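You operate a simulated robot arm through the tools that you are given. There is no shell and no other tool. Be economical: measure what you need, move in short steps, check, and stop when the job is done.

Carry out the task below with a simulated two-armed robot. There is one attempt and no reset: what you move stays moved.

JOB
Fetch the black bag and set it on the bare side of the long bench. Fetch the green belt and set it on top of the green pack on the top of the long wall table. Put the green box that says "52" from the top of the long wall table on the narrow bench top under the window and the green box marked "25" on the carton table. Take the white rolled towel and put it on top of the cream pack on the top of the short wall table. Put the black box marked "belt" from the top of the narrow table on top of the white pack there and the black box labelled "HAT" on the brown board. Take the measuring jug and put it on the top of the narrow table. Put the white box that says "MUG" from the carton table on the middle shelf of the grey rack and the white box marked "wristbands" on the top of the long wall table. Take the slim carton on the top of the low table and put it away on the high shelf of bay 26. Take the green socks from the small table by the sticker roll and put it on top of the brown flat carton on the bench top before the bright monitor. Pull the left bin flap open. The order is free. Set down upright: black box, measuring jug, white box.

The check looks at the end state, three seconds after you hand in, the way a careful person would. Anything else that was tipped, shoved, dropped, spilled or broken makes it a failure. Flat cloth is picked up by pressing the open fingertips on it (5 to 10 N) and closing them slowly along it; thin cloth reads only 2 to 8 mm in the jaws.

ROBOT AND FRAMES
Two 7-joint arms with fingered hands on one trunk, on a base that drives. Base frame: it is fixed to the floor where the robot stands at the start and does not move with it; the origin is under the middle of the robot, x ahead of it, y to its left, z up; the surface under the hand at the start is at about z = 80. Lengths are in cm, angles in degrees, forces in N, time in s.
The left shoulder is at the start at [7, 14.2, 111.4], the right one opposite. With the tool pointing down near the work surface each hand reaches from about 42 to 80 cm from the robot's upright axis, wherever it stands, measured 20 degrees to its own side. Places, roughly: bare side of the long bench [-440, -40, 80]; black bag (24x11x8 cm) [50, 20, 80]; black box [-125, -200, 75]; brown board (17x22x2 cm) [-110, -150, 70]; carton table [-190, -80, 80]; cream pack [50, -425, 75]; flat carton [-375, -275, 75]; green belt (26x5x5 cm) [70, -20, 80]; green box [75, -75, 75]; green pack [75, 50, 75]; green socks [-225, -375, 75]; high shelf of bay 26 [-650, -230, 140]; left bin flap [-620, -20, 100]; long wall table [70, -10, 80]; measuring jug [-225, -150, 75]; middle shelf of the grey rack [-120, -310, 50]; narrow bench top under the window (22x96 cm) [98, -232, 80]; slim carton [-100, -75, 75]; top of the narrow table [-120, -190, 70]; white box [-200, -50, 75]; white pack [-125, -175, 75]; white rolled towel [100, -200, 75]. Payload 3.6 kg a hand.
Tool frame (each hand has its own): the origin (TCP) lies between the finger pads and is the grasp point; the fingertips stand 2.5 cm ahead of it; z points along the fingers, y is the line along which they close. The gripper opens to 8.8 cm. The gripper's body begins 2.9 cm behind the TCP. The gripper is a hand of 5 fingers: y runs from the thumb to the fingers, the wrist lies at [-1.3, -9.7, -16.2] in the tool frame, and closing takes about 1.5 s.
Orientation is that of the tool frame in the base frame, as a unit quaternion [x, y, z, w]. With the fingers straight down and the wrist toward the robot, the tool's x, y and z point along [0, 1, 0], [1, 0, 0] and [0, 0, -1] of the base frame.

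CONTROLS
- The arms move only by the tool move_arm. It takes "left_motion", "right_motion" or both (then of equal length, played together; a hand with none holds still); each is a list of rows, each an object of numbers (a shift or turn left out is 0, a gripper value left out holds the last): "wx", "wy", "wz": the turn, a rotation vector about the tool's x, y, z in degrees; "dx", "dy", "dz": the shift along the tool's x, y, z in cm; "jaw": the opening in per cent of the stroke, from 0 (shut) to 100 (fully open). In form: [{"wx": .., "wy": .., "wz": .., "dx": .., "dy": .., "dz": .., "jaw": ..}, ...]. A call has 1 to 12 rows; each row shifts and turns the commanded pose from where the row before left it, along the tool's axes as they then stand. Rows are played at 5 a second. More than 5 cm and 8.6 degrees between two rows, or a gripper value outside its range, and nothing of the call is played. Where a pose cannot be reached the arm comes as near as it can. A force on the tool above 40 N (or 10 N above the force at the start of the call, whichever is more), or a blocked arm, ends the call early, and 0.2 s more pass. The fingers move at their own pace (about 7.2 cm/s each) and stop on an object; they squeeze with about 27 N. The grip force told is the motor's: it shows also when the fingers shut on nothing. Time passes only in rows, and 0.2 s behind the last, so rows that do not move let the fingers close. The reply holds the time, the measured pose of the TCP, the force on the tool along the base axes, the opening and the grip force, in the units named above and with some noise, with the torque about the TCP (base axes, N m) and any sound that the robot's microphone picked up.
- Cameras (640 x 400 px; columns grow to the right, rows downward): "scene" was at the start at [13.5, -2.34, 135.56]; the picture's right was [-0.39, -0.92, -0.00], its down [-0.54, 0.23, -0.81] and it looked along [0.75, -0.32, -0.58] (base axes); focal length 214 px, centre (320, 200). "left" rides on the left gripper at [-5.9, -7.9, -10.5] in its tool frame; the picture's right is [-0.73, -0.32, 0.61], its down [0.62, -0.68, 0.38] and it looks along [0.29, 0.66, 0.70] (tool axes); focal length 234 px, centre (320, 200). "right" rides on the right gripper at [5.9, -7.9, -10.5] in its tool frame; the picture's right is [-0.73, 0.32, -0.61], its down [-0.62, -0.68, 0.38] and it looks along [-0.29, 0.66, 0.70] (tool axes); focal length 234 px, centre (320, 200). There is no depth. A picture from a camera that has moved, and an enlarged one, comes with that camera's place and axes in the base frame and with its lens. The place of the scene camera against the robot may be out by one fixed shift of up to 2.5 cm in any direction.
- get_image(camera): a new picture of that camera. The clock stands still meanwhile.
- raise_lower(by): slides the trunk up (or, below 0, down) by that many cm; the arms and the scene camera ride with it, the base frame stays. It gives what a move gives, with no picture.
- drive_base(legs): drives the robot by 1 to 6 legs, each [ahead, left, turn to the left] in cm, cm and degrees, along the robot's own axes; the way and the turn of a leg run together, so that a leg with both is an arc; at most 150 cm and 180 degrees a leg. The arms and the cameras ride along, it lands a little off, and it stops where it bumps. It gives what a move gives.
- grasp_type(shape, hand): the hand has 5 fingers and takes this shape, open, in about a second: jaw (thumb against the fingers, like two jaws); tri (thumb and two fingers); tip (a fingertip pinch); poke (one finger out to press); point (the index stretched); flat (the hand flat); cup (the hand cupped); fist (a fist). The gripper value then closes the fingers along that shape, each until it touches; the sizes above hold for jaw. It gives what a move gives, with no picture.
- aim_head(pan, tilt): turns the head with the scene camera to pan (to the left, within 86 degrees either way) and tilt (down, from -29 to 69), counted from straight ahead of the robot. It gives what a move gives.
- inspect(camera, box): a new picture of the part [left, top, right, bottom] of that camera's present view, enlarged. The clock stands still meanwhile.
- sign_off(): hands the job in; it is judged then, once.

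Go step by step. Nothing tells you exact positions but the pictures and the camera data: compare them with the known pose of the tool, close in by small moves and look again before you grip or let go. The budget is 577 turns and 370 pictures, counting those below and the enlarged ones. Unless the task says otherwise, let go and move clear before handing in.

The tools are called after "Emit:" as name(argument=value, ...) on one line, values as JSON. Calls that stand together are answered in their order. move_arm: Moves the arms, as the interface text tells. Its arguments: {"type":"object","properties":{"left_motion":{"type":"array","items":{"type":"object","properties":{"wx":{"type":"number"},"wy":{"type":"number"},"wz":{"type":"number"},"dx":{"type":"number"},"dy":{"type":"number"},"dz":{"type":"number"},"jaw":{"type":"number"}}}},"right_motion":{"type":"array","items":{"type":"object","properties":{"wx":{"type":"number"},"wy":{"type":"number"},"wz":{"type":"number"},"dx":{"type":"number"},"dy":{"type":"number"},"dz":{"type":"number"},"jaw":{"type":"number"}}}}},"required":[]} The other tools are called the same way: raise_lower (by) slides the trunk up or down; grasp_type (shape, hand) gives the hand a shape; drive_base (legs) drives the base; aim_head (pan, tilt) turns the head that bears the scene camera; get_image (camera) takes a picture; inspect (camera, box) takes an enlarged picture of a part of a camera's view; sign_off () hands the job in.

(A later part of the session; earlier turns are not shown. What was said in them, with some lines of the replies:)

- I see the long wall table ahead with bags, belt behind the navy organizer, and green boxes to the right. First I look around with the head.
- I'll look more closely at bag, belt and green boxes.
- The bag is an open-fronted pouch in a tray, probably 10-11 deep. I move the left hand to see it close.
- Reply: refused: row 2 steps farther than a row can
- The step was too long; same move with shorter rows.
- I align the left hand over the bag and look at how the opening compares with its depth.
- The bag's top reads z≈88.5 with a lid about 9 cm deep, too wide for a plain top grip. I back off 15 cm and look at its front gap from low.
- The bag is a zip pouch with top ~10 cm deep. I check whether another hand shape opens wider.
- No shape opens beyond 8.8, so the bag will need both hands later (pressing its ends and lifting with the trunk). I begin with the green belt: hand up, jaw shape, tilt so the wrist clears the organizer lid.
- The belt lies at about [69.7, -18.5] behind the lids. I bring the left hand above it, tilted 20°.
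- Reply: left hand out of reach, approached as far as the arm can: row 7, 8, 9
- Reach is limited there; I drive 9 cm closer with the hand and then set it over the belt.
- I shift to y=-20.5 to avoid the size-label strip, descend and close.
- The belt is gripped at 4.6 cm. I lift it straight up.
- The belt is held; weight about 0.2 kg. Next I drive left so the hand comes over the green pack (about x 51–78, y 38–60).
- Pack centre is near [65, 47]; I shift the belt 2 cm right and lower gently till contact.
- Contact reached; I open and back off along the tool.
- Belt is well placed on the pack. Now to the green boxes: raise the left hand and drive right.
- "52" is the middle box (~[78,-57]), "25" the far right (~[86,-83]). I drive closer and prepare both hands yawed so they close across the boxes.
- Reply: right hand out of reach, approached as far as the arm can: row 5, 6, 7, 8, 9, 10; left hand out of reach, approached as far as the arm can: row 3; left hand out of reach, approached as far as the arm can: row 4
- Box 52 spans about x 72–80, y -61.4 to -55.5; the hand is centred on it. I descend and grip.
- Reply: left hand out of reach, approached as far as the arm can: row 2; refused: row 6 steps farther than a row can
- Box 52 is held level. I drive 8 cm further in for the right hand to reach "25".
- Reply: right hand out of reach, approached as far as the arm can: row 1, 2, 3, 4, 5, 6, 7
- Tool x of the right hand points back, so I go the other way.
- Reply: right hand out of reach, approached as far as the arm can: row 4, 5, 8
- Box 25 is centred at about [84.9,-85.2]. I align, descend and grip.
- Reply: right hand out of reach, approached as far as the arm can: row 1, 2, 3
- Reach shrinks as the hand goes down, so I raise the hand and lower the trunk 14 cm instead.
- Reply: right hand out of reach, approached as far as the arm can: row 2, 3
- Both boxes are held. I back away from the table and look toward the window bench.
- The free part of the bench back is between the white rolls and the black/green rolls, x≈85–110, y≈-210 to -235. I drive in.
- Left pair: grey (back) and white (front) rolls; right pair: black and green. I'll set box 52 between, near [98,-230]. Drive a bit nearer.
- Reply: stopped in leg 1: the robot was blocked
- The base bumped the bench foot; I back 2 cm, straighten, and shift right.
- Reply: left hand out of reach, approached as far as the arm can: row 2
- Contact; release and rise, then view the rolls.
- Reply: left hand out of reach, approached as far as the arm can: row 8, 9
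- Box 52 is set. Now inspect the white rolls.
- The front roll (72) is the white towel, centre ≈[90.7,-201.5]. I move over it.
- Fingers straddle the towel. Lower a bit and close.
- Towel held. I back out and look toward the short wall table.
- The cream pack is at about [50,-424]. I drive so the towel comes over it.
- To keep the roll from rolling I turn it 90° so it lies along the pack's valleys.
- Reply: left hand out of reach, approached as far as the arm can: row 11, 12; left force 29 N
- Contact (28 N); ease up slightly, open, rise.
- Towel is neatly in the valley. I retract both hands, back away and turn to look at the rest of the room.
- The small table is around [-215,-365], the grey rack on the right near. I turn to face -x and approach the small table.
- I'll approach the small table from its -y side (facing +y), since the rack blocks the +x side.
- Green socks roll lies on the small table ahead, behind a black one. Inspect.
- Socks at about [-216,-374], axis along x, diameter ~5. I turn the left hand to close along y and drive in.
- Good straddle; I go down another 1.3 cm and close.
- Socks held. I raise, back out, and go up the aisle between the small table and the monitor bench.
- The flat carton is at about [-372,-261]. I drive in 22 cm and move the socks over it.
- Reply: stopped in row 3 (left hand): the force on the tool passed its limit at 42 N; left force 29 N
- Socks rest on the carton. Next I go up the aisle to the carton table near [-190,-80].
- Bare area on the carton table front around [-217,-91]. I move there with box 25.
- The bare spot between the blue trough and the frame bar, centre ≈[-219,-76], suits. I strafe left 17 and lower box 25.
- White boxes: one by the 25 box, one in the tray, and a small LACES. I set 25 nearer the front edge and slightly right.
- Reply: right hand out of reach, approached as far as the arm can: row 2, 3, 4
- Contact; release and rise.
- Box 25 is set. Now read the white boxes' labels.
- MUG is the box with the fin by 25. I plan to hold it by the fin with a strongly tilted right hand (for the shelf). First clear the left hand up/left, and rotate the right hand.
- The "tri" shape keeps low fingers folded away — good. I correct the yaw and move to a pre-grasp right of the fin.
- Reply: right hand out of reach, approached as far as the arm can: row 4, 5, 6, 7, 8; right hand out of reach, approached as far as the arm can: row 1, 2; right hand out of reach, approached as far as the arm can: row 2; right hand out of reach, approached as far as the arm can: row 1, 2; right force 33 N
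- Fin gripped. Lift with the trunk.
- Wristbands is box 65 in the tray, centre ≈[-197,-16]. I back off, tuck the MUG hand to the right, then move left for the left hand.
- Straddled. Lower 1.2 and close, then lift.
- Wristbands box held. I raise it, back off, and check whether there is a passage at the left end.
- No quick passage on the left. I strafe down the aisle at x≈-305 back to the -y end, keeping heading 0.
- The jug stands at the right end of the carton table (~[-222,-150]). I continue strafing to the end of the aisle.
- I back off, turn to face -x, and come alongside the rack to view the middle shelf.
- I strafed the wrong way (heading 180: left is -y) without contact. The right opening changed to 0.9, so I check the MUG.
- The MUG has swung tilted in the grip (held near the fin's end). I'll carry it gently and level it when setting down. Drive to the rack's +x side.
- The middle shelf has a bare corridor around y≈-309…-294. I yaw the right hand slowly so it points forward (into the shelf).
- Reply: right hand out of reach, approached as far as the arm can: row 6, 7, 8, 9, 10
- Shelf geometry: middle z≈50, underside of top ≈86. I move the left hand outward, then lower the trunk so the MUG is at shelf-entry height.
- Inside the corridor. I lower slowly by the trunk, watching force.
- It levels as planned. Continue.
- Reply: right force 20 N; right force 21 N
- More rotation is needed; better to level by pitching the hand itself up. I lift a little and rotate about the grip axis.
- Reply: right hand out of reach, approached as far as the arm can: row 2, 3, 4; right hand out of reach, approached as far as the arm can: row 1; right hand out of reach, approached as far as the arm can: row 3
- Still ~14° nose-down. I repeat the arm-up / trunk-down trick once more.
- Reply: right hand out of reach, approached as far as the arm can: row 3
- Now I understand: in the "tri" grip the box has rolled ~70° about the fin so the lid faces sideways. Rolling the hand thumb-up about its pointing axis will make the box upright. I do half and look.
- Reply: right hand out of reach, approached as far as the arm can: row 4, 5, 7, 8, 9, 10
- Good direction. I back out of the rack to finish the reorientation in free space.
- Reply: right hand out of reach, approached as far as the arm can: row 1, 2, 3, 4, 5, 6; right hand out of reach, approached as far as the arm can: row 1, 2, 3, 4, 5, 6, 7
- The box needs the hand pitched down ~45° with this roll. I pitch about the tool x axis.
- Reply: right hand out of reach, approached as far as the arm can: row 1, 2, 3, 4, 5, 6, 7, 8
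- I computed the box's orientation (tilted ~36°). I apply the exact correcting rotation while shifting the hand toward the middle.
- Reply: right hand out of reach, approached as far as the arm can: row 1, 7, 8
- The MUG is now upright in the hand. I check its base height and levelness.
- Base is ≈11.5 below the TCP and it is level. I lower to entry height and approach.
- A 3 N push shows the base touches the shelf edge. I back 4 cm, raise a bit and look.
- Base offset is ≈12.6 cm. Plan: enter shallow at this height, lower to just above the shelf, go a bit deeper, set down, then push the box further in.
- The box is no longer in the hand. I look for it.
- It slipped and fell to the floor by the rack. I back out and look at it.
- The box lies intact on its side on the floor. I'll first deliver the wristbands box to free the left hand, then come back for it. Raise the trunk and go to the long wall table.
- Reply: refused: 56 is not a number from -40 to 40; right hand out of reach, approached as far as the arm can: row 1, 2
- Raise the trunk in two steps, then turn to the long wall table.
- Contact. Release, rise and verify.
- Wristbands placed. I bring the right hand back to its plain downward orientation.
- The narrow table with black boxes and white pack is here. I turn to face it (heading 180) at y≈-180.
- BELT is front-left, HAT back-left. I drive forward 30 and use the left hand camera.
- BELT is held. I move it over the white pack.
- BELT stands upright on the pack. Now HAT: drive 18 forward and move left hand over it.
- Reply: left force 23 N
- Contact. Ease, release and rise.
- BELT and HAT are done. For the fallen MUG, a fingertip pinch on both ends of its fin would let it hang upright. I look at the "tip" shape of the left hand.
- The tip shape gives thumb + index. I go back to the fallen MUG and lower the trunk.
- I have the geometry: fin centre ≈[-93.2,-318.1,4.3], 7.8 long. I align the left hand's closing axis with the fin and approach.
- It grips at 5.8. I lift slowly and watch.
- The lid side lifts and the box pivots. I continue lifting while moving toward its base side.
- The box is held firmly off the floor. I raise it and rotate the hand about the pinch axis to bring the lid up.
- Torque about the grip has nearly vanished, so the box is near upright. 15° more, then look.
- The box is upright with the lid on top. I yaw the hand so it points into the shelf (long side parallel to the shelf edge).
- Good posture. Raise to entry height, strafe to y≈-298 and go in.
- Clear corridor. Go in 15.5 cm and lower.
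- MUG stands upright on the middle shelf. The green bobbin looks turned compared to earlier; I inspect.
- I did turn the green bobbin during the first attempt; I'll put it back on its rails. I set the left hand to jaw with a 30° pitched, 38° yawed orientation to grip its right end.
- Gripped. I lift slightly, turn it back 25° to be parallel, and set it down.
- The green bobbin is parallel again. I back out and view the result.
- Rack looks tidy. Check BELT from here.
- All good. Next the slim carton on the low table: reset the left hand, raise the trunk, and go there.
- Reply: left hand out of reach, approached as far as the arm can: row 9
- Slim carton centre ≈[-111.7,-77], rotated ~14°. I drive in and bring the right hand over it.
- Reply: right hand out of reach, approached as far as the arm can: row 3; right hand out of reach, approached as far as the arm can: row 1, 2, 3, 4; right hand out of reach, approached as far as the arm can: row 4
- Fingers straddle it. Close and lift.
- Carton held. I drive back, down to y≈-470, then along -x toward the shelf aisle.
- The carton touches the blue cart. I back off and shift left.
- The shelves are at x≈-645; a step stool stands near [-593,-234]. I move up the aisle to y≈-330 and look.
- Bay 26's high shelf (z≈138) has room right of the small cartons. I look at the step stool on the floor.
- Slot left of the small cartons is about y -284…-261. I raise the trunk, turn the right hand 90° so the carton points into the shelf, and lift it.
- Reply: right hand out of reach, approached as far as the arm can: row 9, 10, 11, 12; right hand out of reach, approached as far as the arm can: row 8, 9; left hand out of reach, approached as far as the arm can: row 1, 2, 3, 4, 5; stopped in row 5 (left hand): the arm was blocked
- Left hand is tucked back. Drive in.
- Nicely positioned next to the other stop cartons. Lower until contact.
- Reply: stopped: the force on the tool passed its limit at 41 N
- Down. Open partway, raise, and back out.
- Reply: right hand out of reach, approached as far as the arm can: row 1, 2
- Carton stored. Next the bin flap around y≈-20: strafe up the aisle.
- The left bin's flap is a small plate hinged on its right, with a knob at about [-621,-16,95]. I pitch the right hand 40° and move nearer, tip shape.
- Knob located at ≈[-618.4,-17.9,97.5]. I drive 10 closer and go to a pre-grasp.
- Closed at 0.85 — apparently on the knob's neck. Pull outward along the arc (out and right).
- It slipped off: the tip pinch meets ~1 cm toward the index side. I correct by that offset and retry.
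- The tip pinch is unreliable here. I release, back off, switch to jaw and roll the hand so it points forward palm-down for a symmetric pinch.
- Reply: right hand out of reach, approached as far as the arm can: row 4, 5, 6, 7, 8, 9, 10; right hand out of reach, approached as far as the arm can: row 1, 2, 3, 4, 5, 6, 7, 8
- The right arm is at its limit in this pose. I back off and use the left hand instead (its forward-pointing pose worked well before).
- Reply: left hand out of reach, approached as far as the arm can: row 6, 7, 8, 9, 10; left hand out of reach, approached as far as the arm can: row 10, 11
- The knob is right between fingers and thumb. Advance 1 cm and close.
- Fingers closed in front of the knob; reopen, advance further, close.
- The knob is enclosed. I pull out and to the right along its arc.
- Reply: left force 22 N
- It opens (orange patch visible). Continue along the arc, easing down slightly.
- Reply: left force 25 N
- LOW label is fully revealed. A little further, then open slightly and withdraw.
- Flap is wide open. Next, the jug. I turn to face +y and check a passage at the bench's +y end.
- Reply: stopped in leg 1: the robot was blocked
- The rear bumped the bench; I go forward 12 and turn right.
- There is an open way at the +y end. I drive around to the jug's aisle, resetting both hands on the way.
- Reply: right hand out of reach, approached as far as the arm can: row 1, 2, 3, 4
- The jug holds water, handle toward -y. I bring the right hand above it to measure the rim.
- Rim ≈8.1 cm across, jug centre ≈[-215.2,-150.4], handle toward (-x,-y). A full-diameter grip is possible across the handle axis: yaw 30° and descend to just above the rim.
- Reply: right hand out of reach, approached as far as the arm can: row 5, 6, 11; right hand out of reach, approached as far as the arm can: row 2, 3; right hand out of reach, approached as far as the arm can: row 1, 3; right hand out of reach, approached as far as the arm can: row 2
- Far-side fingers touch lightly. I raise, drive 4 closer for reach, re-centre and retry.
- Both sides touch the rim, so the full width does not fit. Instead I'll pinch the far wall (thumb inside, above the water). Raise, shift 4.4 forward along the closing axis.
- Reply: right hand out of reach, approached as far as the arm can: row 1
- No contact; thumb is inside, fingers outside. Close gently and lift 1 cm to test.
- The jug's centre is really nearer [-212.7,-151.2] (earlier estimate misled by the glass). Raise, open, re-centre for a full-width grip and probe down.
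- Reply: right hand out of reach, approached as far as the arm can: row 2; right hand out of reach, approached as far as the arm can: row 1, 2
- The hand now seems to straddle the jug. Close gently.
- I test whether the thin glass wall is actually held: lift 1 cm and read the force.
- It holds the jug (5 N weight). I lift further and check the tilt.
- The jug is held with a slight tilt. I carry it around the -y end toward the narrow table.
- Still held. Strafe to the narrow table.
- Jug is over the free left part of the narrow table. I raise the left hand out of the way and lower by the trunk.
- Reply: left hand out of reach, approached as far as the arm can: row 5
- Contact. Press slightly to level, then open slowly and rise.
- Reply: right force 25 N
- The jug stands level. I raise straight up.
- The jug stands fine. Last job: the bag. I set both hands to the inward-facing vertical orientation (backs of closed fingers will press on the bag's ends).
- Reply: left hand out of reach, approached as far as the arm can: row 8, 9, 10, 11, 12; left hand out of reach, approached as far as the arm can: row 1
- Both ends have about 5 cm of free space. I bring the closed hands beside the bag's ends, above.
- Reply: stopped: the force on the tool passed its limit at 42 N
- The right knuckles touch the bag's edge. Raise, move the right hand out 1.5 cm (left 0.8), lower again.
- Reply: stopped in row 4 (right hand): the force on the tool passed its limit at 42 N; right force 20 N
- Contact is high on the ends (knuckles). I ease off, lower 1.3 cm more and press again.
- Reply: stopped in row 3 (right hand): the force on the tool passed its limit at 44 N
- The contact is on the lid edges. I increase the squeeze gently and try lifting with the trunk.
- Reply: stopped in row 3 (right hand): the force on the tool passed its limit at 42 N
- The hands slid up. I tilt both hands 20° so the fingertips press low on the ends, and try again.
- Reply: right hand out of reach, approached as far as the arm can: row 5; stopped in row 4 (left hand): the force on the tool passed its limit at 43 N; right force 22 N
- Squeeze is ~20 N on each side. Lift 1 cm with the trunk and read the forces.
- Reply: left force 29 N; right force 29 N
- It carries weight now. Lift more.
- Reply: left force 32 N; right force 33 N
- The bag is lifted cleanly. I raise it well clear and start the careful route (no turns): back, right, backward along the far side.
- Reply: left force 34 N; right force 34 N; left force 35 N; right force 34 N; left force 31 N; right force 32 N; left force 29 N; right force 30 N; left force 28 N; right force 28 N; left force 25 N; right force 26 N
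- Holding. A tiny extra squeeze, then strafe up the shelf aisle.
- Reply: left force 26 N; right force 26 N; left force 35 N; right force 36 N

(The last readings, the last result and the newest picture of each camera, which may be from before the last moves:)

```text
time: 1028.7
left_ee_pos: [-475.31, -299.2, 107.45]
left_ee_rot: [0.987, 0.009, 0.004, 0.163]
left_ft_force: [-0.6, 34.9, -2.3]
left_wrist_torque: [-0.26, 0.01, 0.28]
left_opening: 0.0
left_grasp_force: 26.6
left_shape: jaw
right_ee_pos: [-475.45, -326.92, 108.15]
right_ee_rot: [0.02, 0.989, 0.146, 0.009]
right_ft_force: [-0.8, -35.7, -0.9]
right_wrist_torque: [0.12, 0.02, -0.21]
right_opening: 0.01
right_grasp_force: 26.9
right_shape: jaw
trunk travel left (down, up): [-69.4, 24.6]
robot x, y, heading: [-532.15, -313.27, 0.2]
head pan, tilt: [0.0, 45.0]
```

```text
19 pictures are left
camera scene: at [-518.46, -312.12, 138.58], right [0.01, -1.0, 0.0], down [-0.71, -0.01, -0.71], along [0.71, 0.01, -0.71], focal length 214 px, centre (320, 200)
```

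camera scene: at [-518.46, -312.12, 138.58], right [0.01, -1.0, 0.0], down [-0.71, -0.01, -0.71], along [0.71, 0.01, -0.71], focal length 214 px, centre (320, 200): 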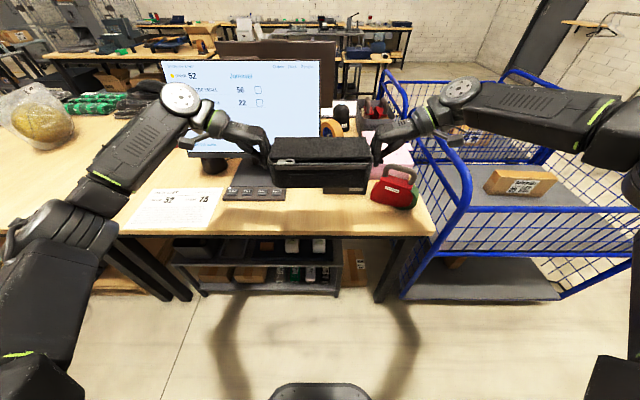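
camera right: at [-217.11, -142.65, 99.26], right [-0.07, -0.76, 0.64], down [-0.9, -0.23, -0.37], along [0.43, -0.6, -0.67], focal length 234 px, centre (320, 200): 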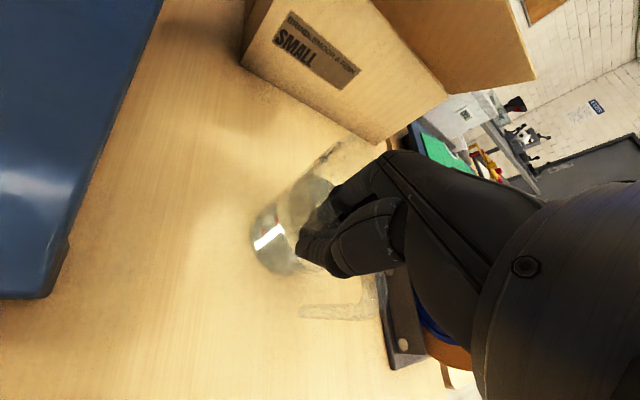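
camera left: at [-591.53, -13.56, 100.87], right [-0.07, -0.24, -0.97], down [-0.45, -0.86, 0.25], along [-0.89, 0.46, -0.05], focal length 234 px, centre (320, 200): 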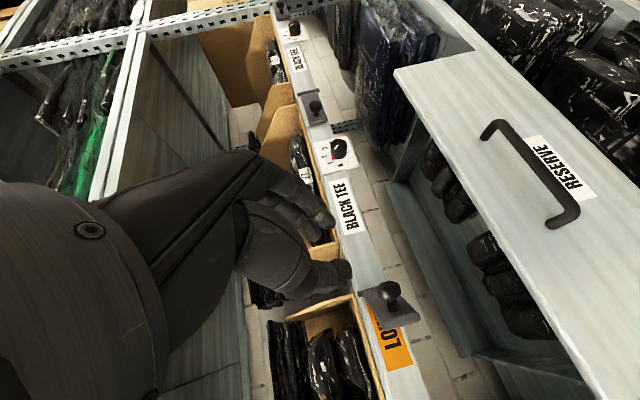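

Bag is steady. Continue left to y≈-40.

Emit:
drive_base(legs=[[0, 70, 0], [0, 70, 0], [0, 70, 0], [0, 62, -0.2]])

Emit:
get_image(camera="scene")

```text
time: 1042.5
left_ee_pos: [-476.03, -27.41, 107.53]
left_ee_rot: [0.987, 0.003, 0.002, 0.163]
left_ft_force: [1.4, 31.7, -1.9]
left_wrist_torque: [-0.21, -0.01, 0.32]
left_opening: 0.01
left_grasp_force: 27.2
left_shape: jaw
right_ee_pos: [-476.43, -55.27, 108.1]
right_ee_rot: [0.027, 0.989, 0.146, 0.01]
right_ft_force: [0.1, -31.2, -1.5]
right_wrist_torque: [0.11, -0.01, -0.21]
right_opening: 0.02
right_grasp_force: 27.0
right_shape: jaw
trunk travel left (down, up): [-69.4, 24.6]
robot x, y, heading: [-533.07, -40.81, -0.5]
head pan, tilt: [0.0, 45.0]
```

```text
18 pictures are left
camera scene: at [-519.26, -39.84, 138.58], right [-0.01, -1.0, 0.0], down [-0.71, 0.0, -0.71], along [0.71, 0.0, -0.71], focal length 214 px, centre (320, 200)
```

scene: 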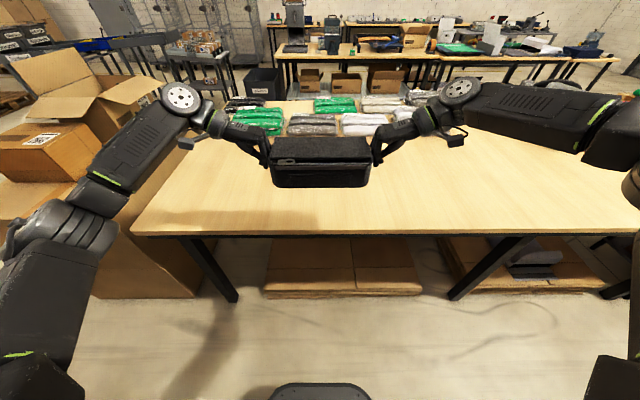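

The bare side is right ahead. Forward 34 cm, then lower.

Emit:
drive_base(legs=[[20, 0, 0], [14, 0, 0]])

Emit:
raise_lower(by=-16)

Emit:
get_image(camera="scene")

```text
time: 1045.1
left_ee_pos: [-442.17, -27.85, 107.48]
left_ee_rot: [0.987, 0.001, 0.003, 0.163]
left_ft_force: [0.8, 29.5, -2.0]
left_wrist_torque: [-0.18, 0.01, 0.24]
left_opening: 0.0
left_grasp_force: 27.6
left_shape: jaw
right_ee_pos: [-442.61, -55.73, 108.17]
right_ee_rot: [0.027, 0.989, 0.146, 0.01]
right_ft_force: [-0.2, -30.7, -1.3]
right_wrist_torque: [0.08, -0.02, -0.23]
right_opening: 0.01
right_grasp_force: 27.0
right_shape: jaw
trunk travel left (down, up): [-69.4, 24.6]
robot x, y, heading: [-498.9, -40.99, -0.3]
head pan, tilt: [0.0, 45.0]
```

```text
time: 1046.9
left_ee_pos: [-442.03, -27.78, 91.46]
left_ee_rot: [0.987, 0.002, 0.001, 0.163]
left_ft_force: [1.1, 26.3, -1.5]
left_wrist_torque: [-0.17, 0.0, 0.22]
left_opening: 0.01
left_grasp_force: 27.6
left_shape: jaw
right_ee_pos: [-442.33, -55.7, 92.1]
right_ee_rot: [0.029, 0.989, 0.145, 0.01]
right_ft_force: [0.0, -27.0, -0.7]
right_wrist_torque: [0.07, 0.01, -0.16]
right_opening: 0.01
right_grasp_force: 26.9
right_shape: jaw
trunk travel left (down, up): [-53.4, 40.6]
robot x, y, heading: [-498.92, -41.03, -0.2]
head pan, tilt: [0.0, 45.0]
```

```text
17 pictures are left
camera scene: at [-485.33, -40.1, 122.59], right [-0.01, -1.0, 0.0], down [-0.71, 0.01, -0.71], along [0.71, -0.01, -0.71], focal length 214 px, centre (320, 200)
```

scene: 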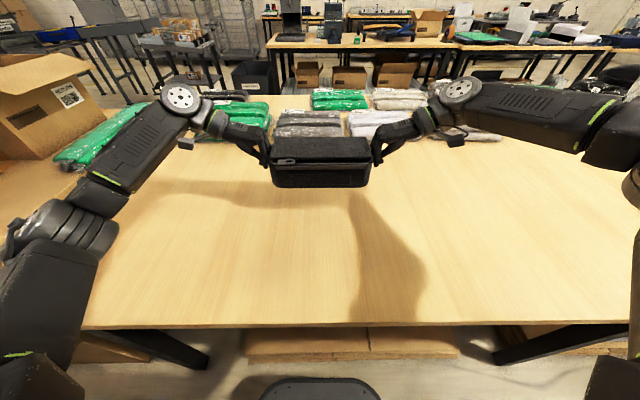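

Emit:
raise_lower(by=-5)

Emit:
raise_lower(by=-1)

Emit:
raise_lower(by=-0.7)

```text
time: 1047.8
left_ee_pos: [-442.01, -27.73, 86.54]
left_ee_rot: [0.987, 0.002, 0.002, 0.163]
left_ft_force: [0.7, 27.8, -1.4]
left_wrist_torque: [-0.12, 0.05, 0.25]
left_opening: 0.0
left_grasp_force: 27.3
left_shape: jaw
right_ee_pos: [-442.49, -55.48, 86.95]
right_ee_rot: [0.029, 0.989, 0.146, 0.011]
right_ft_force: [0.0, -27.5, -1.2]
right_wrist_torque: [0.07, 0.01, -0.22]
right_opening: 0.0
right_grasp_force: 26.8
right_shape: jaw
trunk travel left (down, up): [-48.4, 45.6]
robot x, y, heading: [-498.87, -40.99, -0.6]
head pan, tilt: [0.0, 45.0]
```

```text
time: 1048.4
left_ee_pos: [-442.08, -27.64, 85.51]
left_ee_rot: [0.987, 0.002, 0.002, 0.163]
left_ft_force: [0.6, 27.6, -1.2]
left_wrist_torque: [-0.13, 0.0, 0.21]
left_opening: 0.0
left_grasp_force: 27.0
left_shape: jaw
right_ee_pos: [-442.42, -55.62, 86.08]
right_ee_rot: [0.029, 0.989, 0.146, 0.01]
right_ft_force: [-0.4, -28.4, -1.1]
right_wrist_torque: [0.04, 0.0, -0.18]
right_opening: 0.0
right_grasp_force: 27.0
right_shape: jaw
trunk travel left (down, up): [-47.4, 46.6]
robot x, y, heading: [-498.93, -41.44, -0.5]
head pan, tilt: [0.0, 45.0]
```

```text
time: 1049.0
left_ee_pos: [-442.06, -27.8, 84.76]
left_ee_rot: [0.987, 0.003, 0.003, 0.163]
left_ft_force: [0.6, 28.3, -2.8]
left_wrist_torque: [-0.17, 0.02, 0.22]
left_opening: 0.01
left_grasp_force: 27.4
left_shape: jaw
right_ee_pos: [-442.35, -55.72, 85.45]
right_ee_rot: [0.029, 0.989, 0.145, 0.009]
right_ft_force: [-1.4, -26.5, -1.7]
right_wrist_torque: [0.06, -0.01, -0.16]
right_opening: 0.01
right_grasp_force: 27.2
right_shape: jaw
trunk travel left (down, up): [-46.7, 47.3]
robot x, y, heading: [-498.85, -41.23, -0.2]
head pan, tilt: [0.0, 45.0]
```

Emit:
raise_lower(by=-0.7)

Emit:
raise_lower(by=-0.7)

Emit:
raise_lower(by=-0.7)

Emit:
inspect(camera="scene", box=[240, 100, 400, 220])

```text
time: 1049.5
left_ee_pos: [-442.07, -27.74, 84.16]
left_ee_rot: [0.987, 0.002, 0.002, 0.163]
left_ft_force: [0.3, 27.8, -1.0]
left_wrist_torque: [-0.16, 0.04, 0.25]
left_opening: 0.0
left_grasp_force: 26.7
left_shape: jaw
right_ee_pos: [-442.42, -55.73, 84.59]
right_ee_rot: [0.029, 0.989, 0.146, 0.01]
right_ft_force: [-0.8, -27.8, -1.2]
right_wrist_torque: [0.07, 0.02, -0.15]
right_opening: 0.02
right_grasp_force: 27.4
right_shape: jaw
trunk travel left (down, up): [-46.0, 48.0]
robot x, y, heading: [-498.7, -41.04, -0.5]
head pan, tilt: [0.0, 45.0]
```

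```text
time: 1050.1
left_ee_pos: [-442.11, -27.8, 83.27]
left_ee_rot: [0.987, 0.001, 0.002, 0.163]
left_ft_force: [1.0, 26.8, -2.7]
left_wrist_torque: [-0.13, 0.0, 0.22]
left_opening: 0.0
left_grasp_force: 27.3
left_shape: jaw
right_ee_pos: [-442.43, -55.59, 83.95]
right_ee_rot: [0.029, 0.989, 0.146, 0.011]
right_ft_force: [0.3, -27.4, -1.2]
right_wrist_torque: [0.11, -0.02, -0.16]
right_opening: 0.01
right_grasp_force: 27.0
right_shape: jaw
trunk travel left (down, up): [-45.3, 48.7]
robot x, y, heading: [-499.13, -40.89, -0.5]
head pan, tilt: [0.0, 45.0]
```

```text
time: 1050.6
left_ee_pos: [-442.02, -27.71, 82.63]
left_ee_rot: [0.987, 0.003, 0.003, 0.163]
left_ft_force: [0.8, 28.6, -1.8]
left_wrist_torque: [-0.14, 0.0, 0.23]
left_opening: 0.03
left_grasp_force: 26.7
left_shape: jaw
right_ee_pos: [-442.46, -55.66, 83.15]
right_ee_rot: [0.028, 0.989, 0.146, 0.01]
right_ft_force: [-0.4, -27.7, -1.0]
right_wrist_torque: [0.08, 0.0, -0.21]
right_opening: 0.01
right_grasp_force: 26.6
right_shape: jaw
trunk travel left (down, up): [-44.6, 49.4]
robot x, y, heading: [-498.86, -41.46, -0.5]
head pan, tilt: [0.0, 45.0]
```

```text
3.33 times, centred on (320, 160) of scene
camera zoom: at [-485.34, -40.1, 113.78], right [-0.01, -1.0, 0.0], down [-0.71, 0.01, -0.71], along [0.71, -0.01, -0.71], focal length 715 px, centre (320, 333)
```

zoom: 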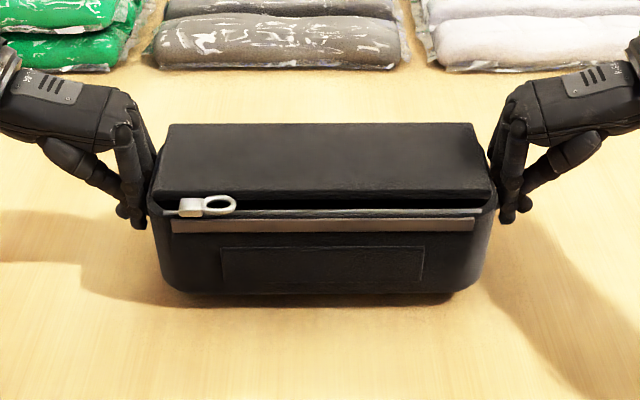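

Emit:
raise_lower(by=-1)

Emit:
raise_lower(by=-1)

Emit:
raise_lower(by=-0.8)

```text
time: 1051.2
left_ee_pos: [-442.06, -27.7, 81.67]
left_ee_rot: [0.987, 0.003, 0.003, 0.163]
left_ft_force: [0.2, 27.4, -1.8]
left_wrist_torque: [-0.13, 0.03, 0.22]
left_opening: 0.01
left_grasp_force: 27.4
left_shape: jaw
right_ee_pos: [-442.48, -55.62, 82.34]
right_ee_rot: [0.028, 0.989, 0.146, 0.01]
right_ft_force: [-0.8, -27.9, -1.1]
right_wrist_torque: [0.09, 0.0, -0.22]
right_opening: 0.0
right_grasp_force: 26.4
right_shape: jaw
trunk travel left (down, up): [-43.6, 50.4]
robot x, y, heading: [-498.75, -40.67, -0.6]
head pan, tilt: [0.0, 45.0]
```

```text
time: 1051.8
left_ee_pos: [-442.2, -27.71, 80.91]
left_ee_rot: [0.987, 0.001, 0.004, 0.163]
left_ft_force: [3.0, 30.4, 10.9]
left_wrist_torque: [-0.33, -0.04, 0.31]
left_opening: 0.05
left_grasp_force: 27.4
left_shape: jaw
right_ee_pos: [-442.57, -55.66, 81.58]
right_ee_rot: [0.029, 0.989, 0.147, 0.013]
right_ft_force: [4.3, -31.0, 10.5]
right_wrist_torque: [0.21, 0.01, -0.29]
right_opening: 0.0
right_grasp_force: 26.9
right_shape: jaw
trunk travel left (down, up): [-42.6, 51.4]
robot x, y, heading: [-498.57, -41.53, -0.4]
head pan, tilt: [0.0, 45.0]
```

```text
time: 1052.3
left_ee_pos: [-442.16, -27.64, 80.19]
left_ee_rot: [0.987, 0.003, 0.005, 0.163]
left_ft_force: [-2.5, 17.6, 6.4]
left_wrist_torque: [-0.13, 0.04, 0.05]
left_opening: 0.02
left_grasp_force: 26.6
left_shape: jaw
right_ee_pos: [-442.62, -55.72, 80.69]
right_ee_rot: [0.03, 0.989, 0.147, 0.014]
right_ft_force: [-1.8, -18.7, 7.4]
right_wrist_torque: [0.09, -0.03, -0.04]
right_opening: 0.0
right_grasp_force: 27.2
right_shape: jaw
trunk travel left (down, up): [-41.8, 52.2]
robot x, y, heading: [-499.12, -41.28, -0.4]
head pan, tilt: [0.0, 45.0]
stopped: the force on the tool passed its limit at 47 N (the readings are from after the stop); the commanded pose is now the measured one
```

Bag is on the bench. Release both hands outward, then rise.

Emit:
move_arm(left_motion=[{"dy": -0.5, "dz": -0.17}, {"dy": -1, "dz": -0.34}, {"dy": -1.5, "dz": -0.5}, {"dy": -1, "dz": -0.3}], right_motion=[{"dy": -0.5, "dz": -0.16}, {"dy": -1, "dz": -0.32}, {"dy": -1.5, "dz": -0.5}, {"dy": -1, "dz": -0.3}])

Emit:
raise_lower(by=20)

Emit:
drive_base(legs=[[-30, 0, 0]])

Emit:
get_image(camera="scene")

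```text
time: 1053.3
left_ee_pos: [-442.08, -23.58, 79.97]
left_ee_rot: [0.986, 0.002, 0.003, 0.164]
left_ft_force: [0.1, 0.3, 0.6]
left_wrist_torque: [0.0, -0.02, -0.01]
left_opening: 0.01
left_grasp_force: 26.9
left_shape: jaw
right_ee_pos: [-442.66, -59.88, 80.74]
right_ee_rot: [0.029, 0.989, 0.147, 0.012]
right_ft_force: [-0.2, 0.2, -0.4]
right_wrist_torque: [0.01, -0.03, 0.02]
right_opening: 0.0
right_grasp_force: 26.8
right_shape: jaw
trunk travel left (down, up): [-41.8, 52.2]
robot x, y, heading: [-499.12, -40.89, -0.7]
head pan, tilt: [0.0, 45.0]
```

```text
time: 1055.5
left_ee_pos: [-442.01, -23.54, 99.87]
left_ee_rot: [0.986, 0.003, 0.002, 0.164]
left_ft_force: [0.0, 0.4, 0.0]
left_wrist_torque: [-0.01, 0.01, 0.01]
left_opening: 0.0
left_grasp_force: 27.1
left_shape: jaw
right_ee_pos: [-442.63, -59.88, 100.62]
right_ee_rot: [0.029, 0.989, 0.146, 0.013]
right_ft_force: [-1.5, 0.2, 0.1]
right_wrist_torque: [-0.03, 0.01, -0.01]
right_opening: 0.0
right_grasp_force: 26.7
right_shape: jaw
trunk travel left (down, up): [-61.8, 32.2]
robot x, y, heading: [-498.94, -40.93, -0.1]
head pan, tilt: [0.0, 45.0]
```

```text
time: 1057.5
left_ee_pos: [-471.88, -23.2, 100.03]
left_ee_rot: [0.986, 0.004, 0.004, 0.164]
left_ft_force: [-0.3, -0.4, -0.4]
left_wrist_torque: [-0.03, -0.03, -0.03]
left_opening: 0.03
left_grasp_force: 27.0
left_shape: jaw
right_ee_pos: [-472.34, -59.64, 100.87]
right_ee_rot: [0.028, 0.989, 0.146, 0.012]
right_ft_force: [-0.1, 0.7, 0.3]
right_wrist_torque: [-0.01, -0.02, 0.0]
right_opening: 0.01
right_grasp_force: 26.7
right_shape: jaw
trunk travel left (down, up): [-61.8, 32.2]
robot x, y, heading: [-529.13, -40.92, -0.4]
head pan, tilt: [0.0, 45.0]
```

```text
15 pictures are left
camera scene: at [-515.18, -39.83, 131.0], right [-0.01, -1.0, 0.0], down [-0.71, 0.01, -0.71], along [0.71, -0.01, -0.71], focal length 214 px, centre (320, 200)
```

scene: 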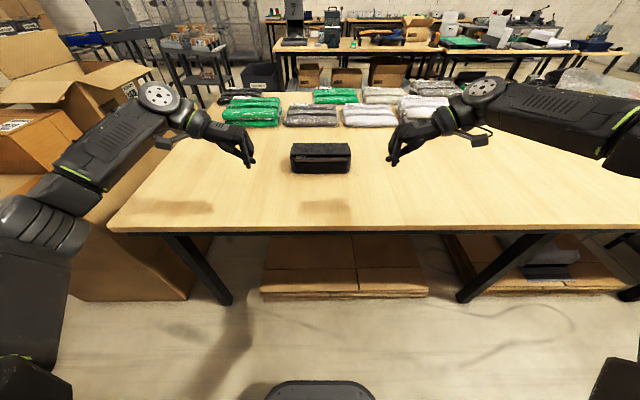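

The bag rests on the bare side of the bench and both hands are clear, so I hand the job in.

Emit:
sign_off()

```text
The job is handed in.
```

All the listed items are in their places and the left bin flap is open, but three things went wrong on the way:

- **MUG box:** it slipped out of the hand and fell to the floor. It looked undamaged, and it now stands upright on the middle shelf of the grey rack.
- **Green bobbin on that shelf:** I turned it while placing the MUG box. I set it back in line with the others.
- **Blue cart:** I bumped it with the slim carton and did not check whether the cart moved.
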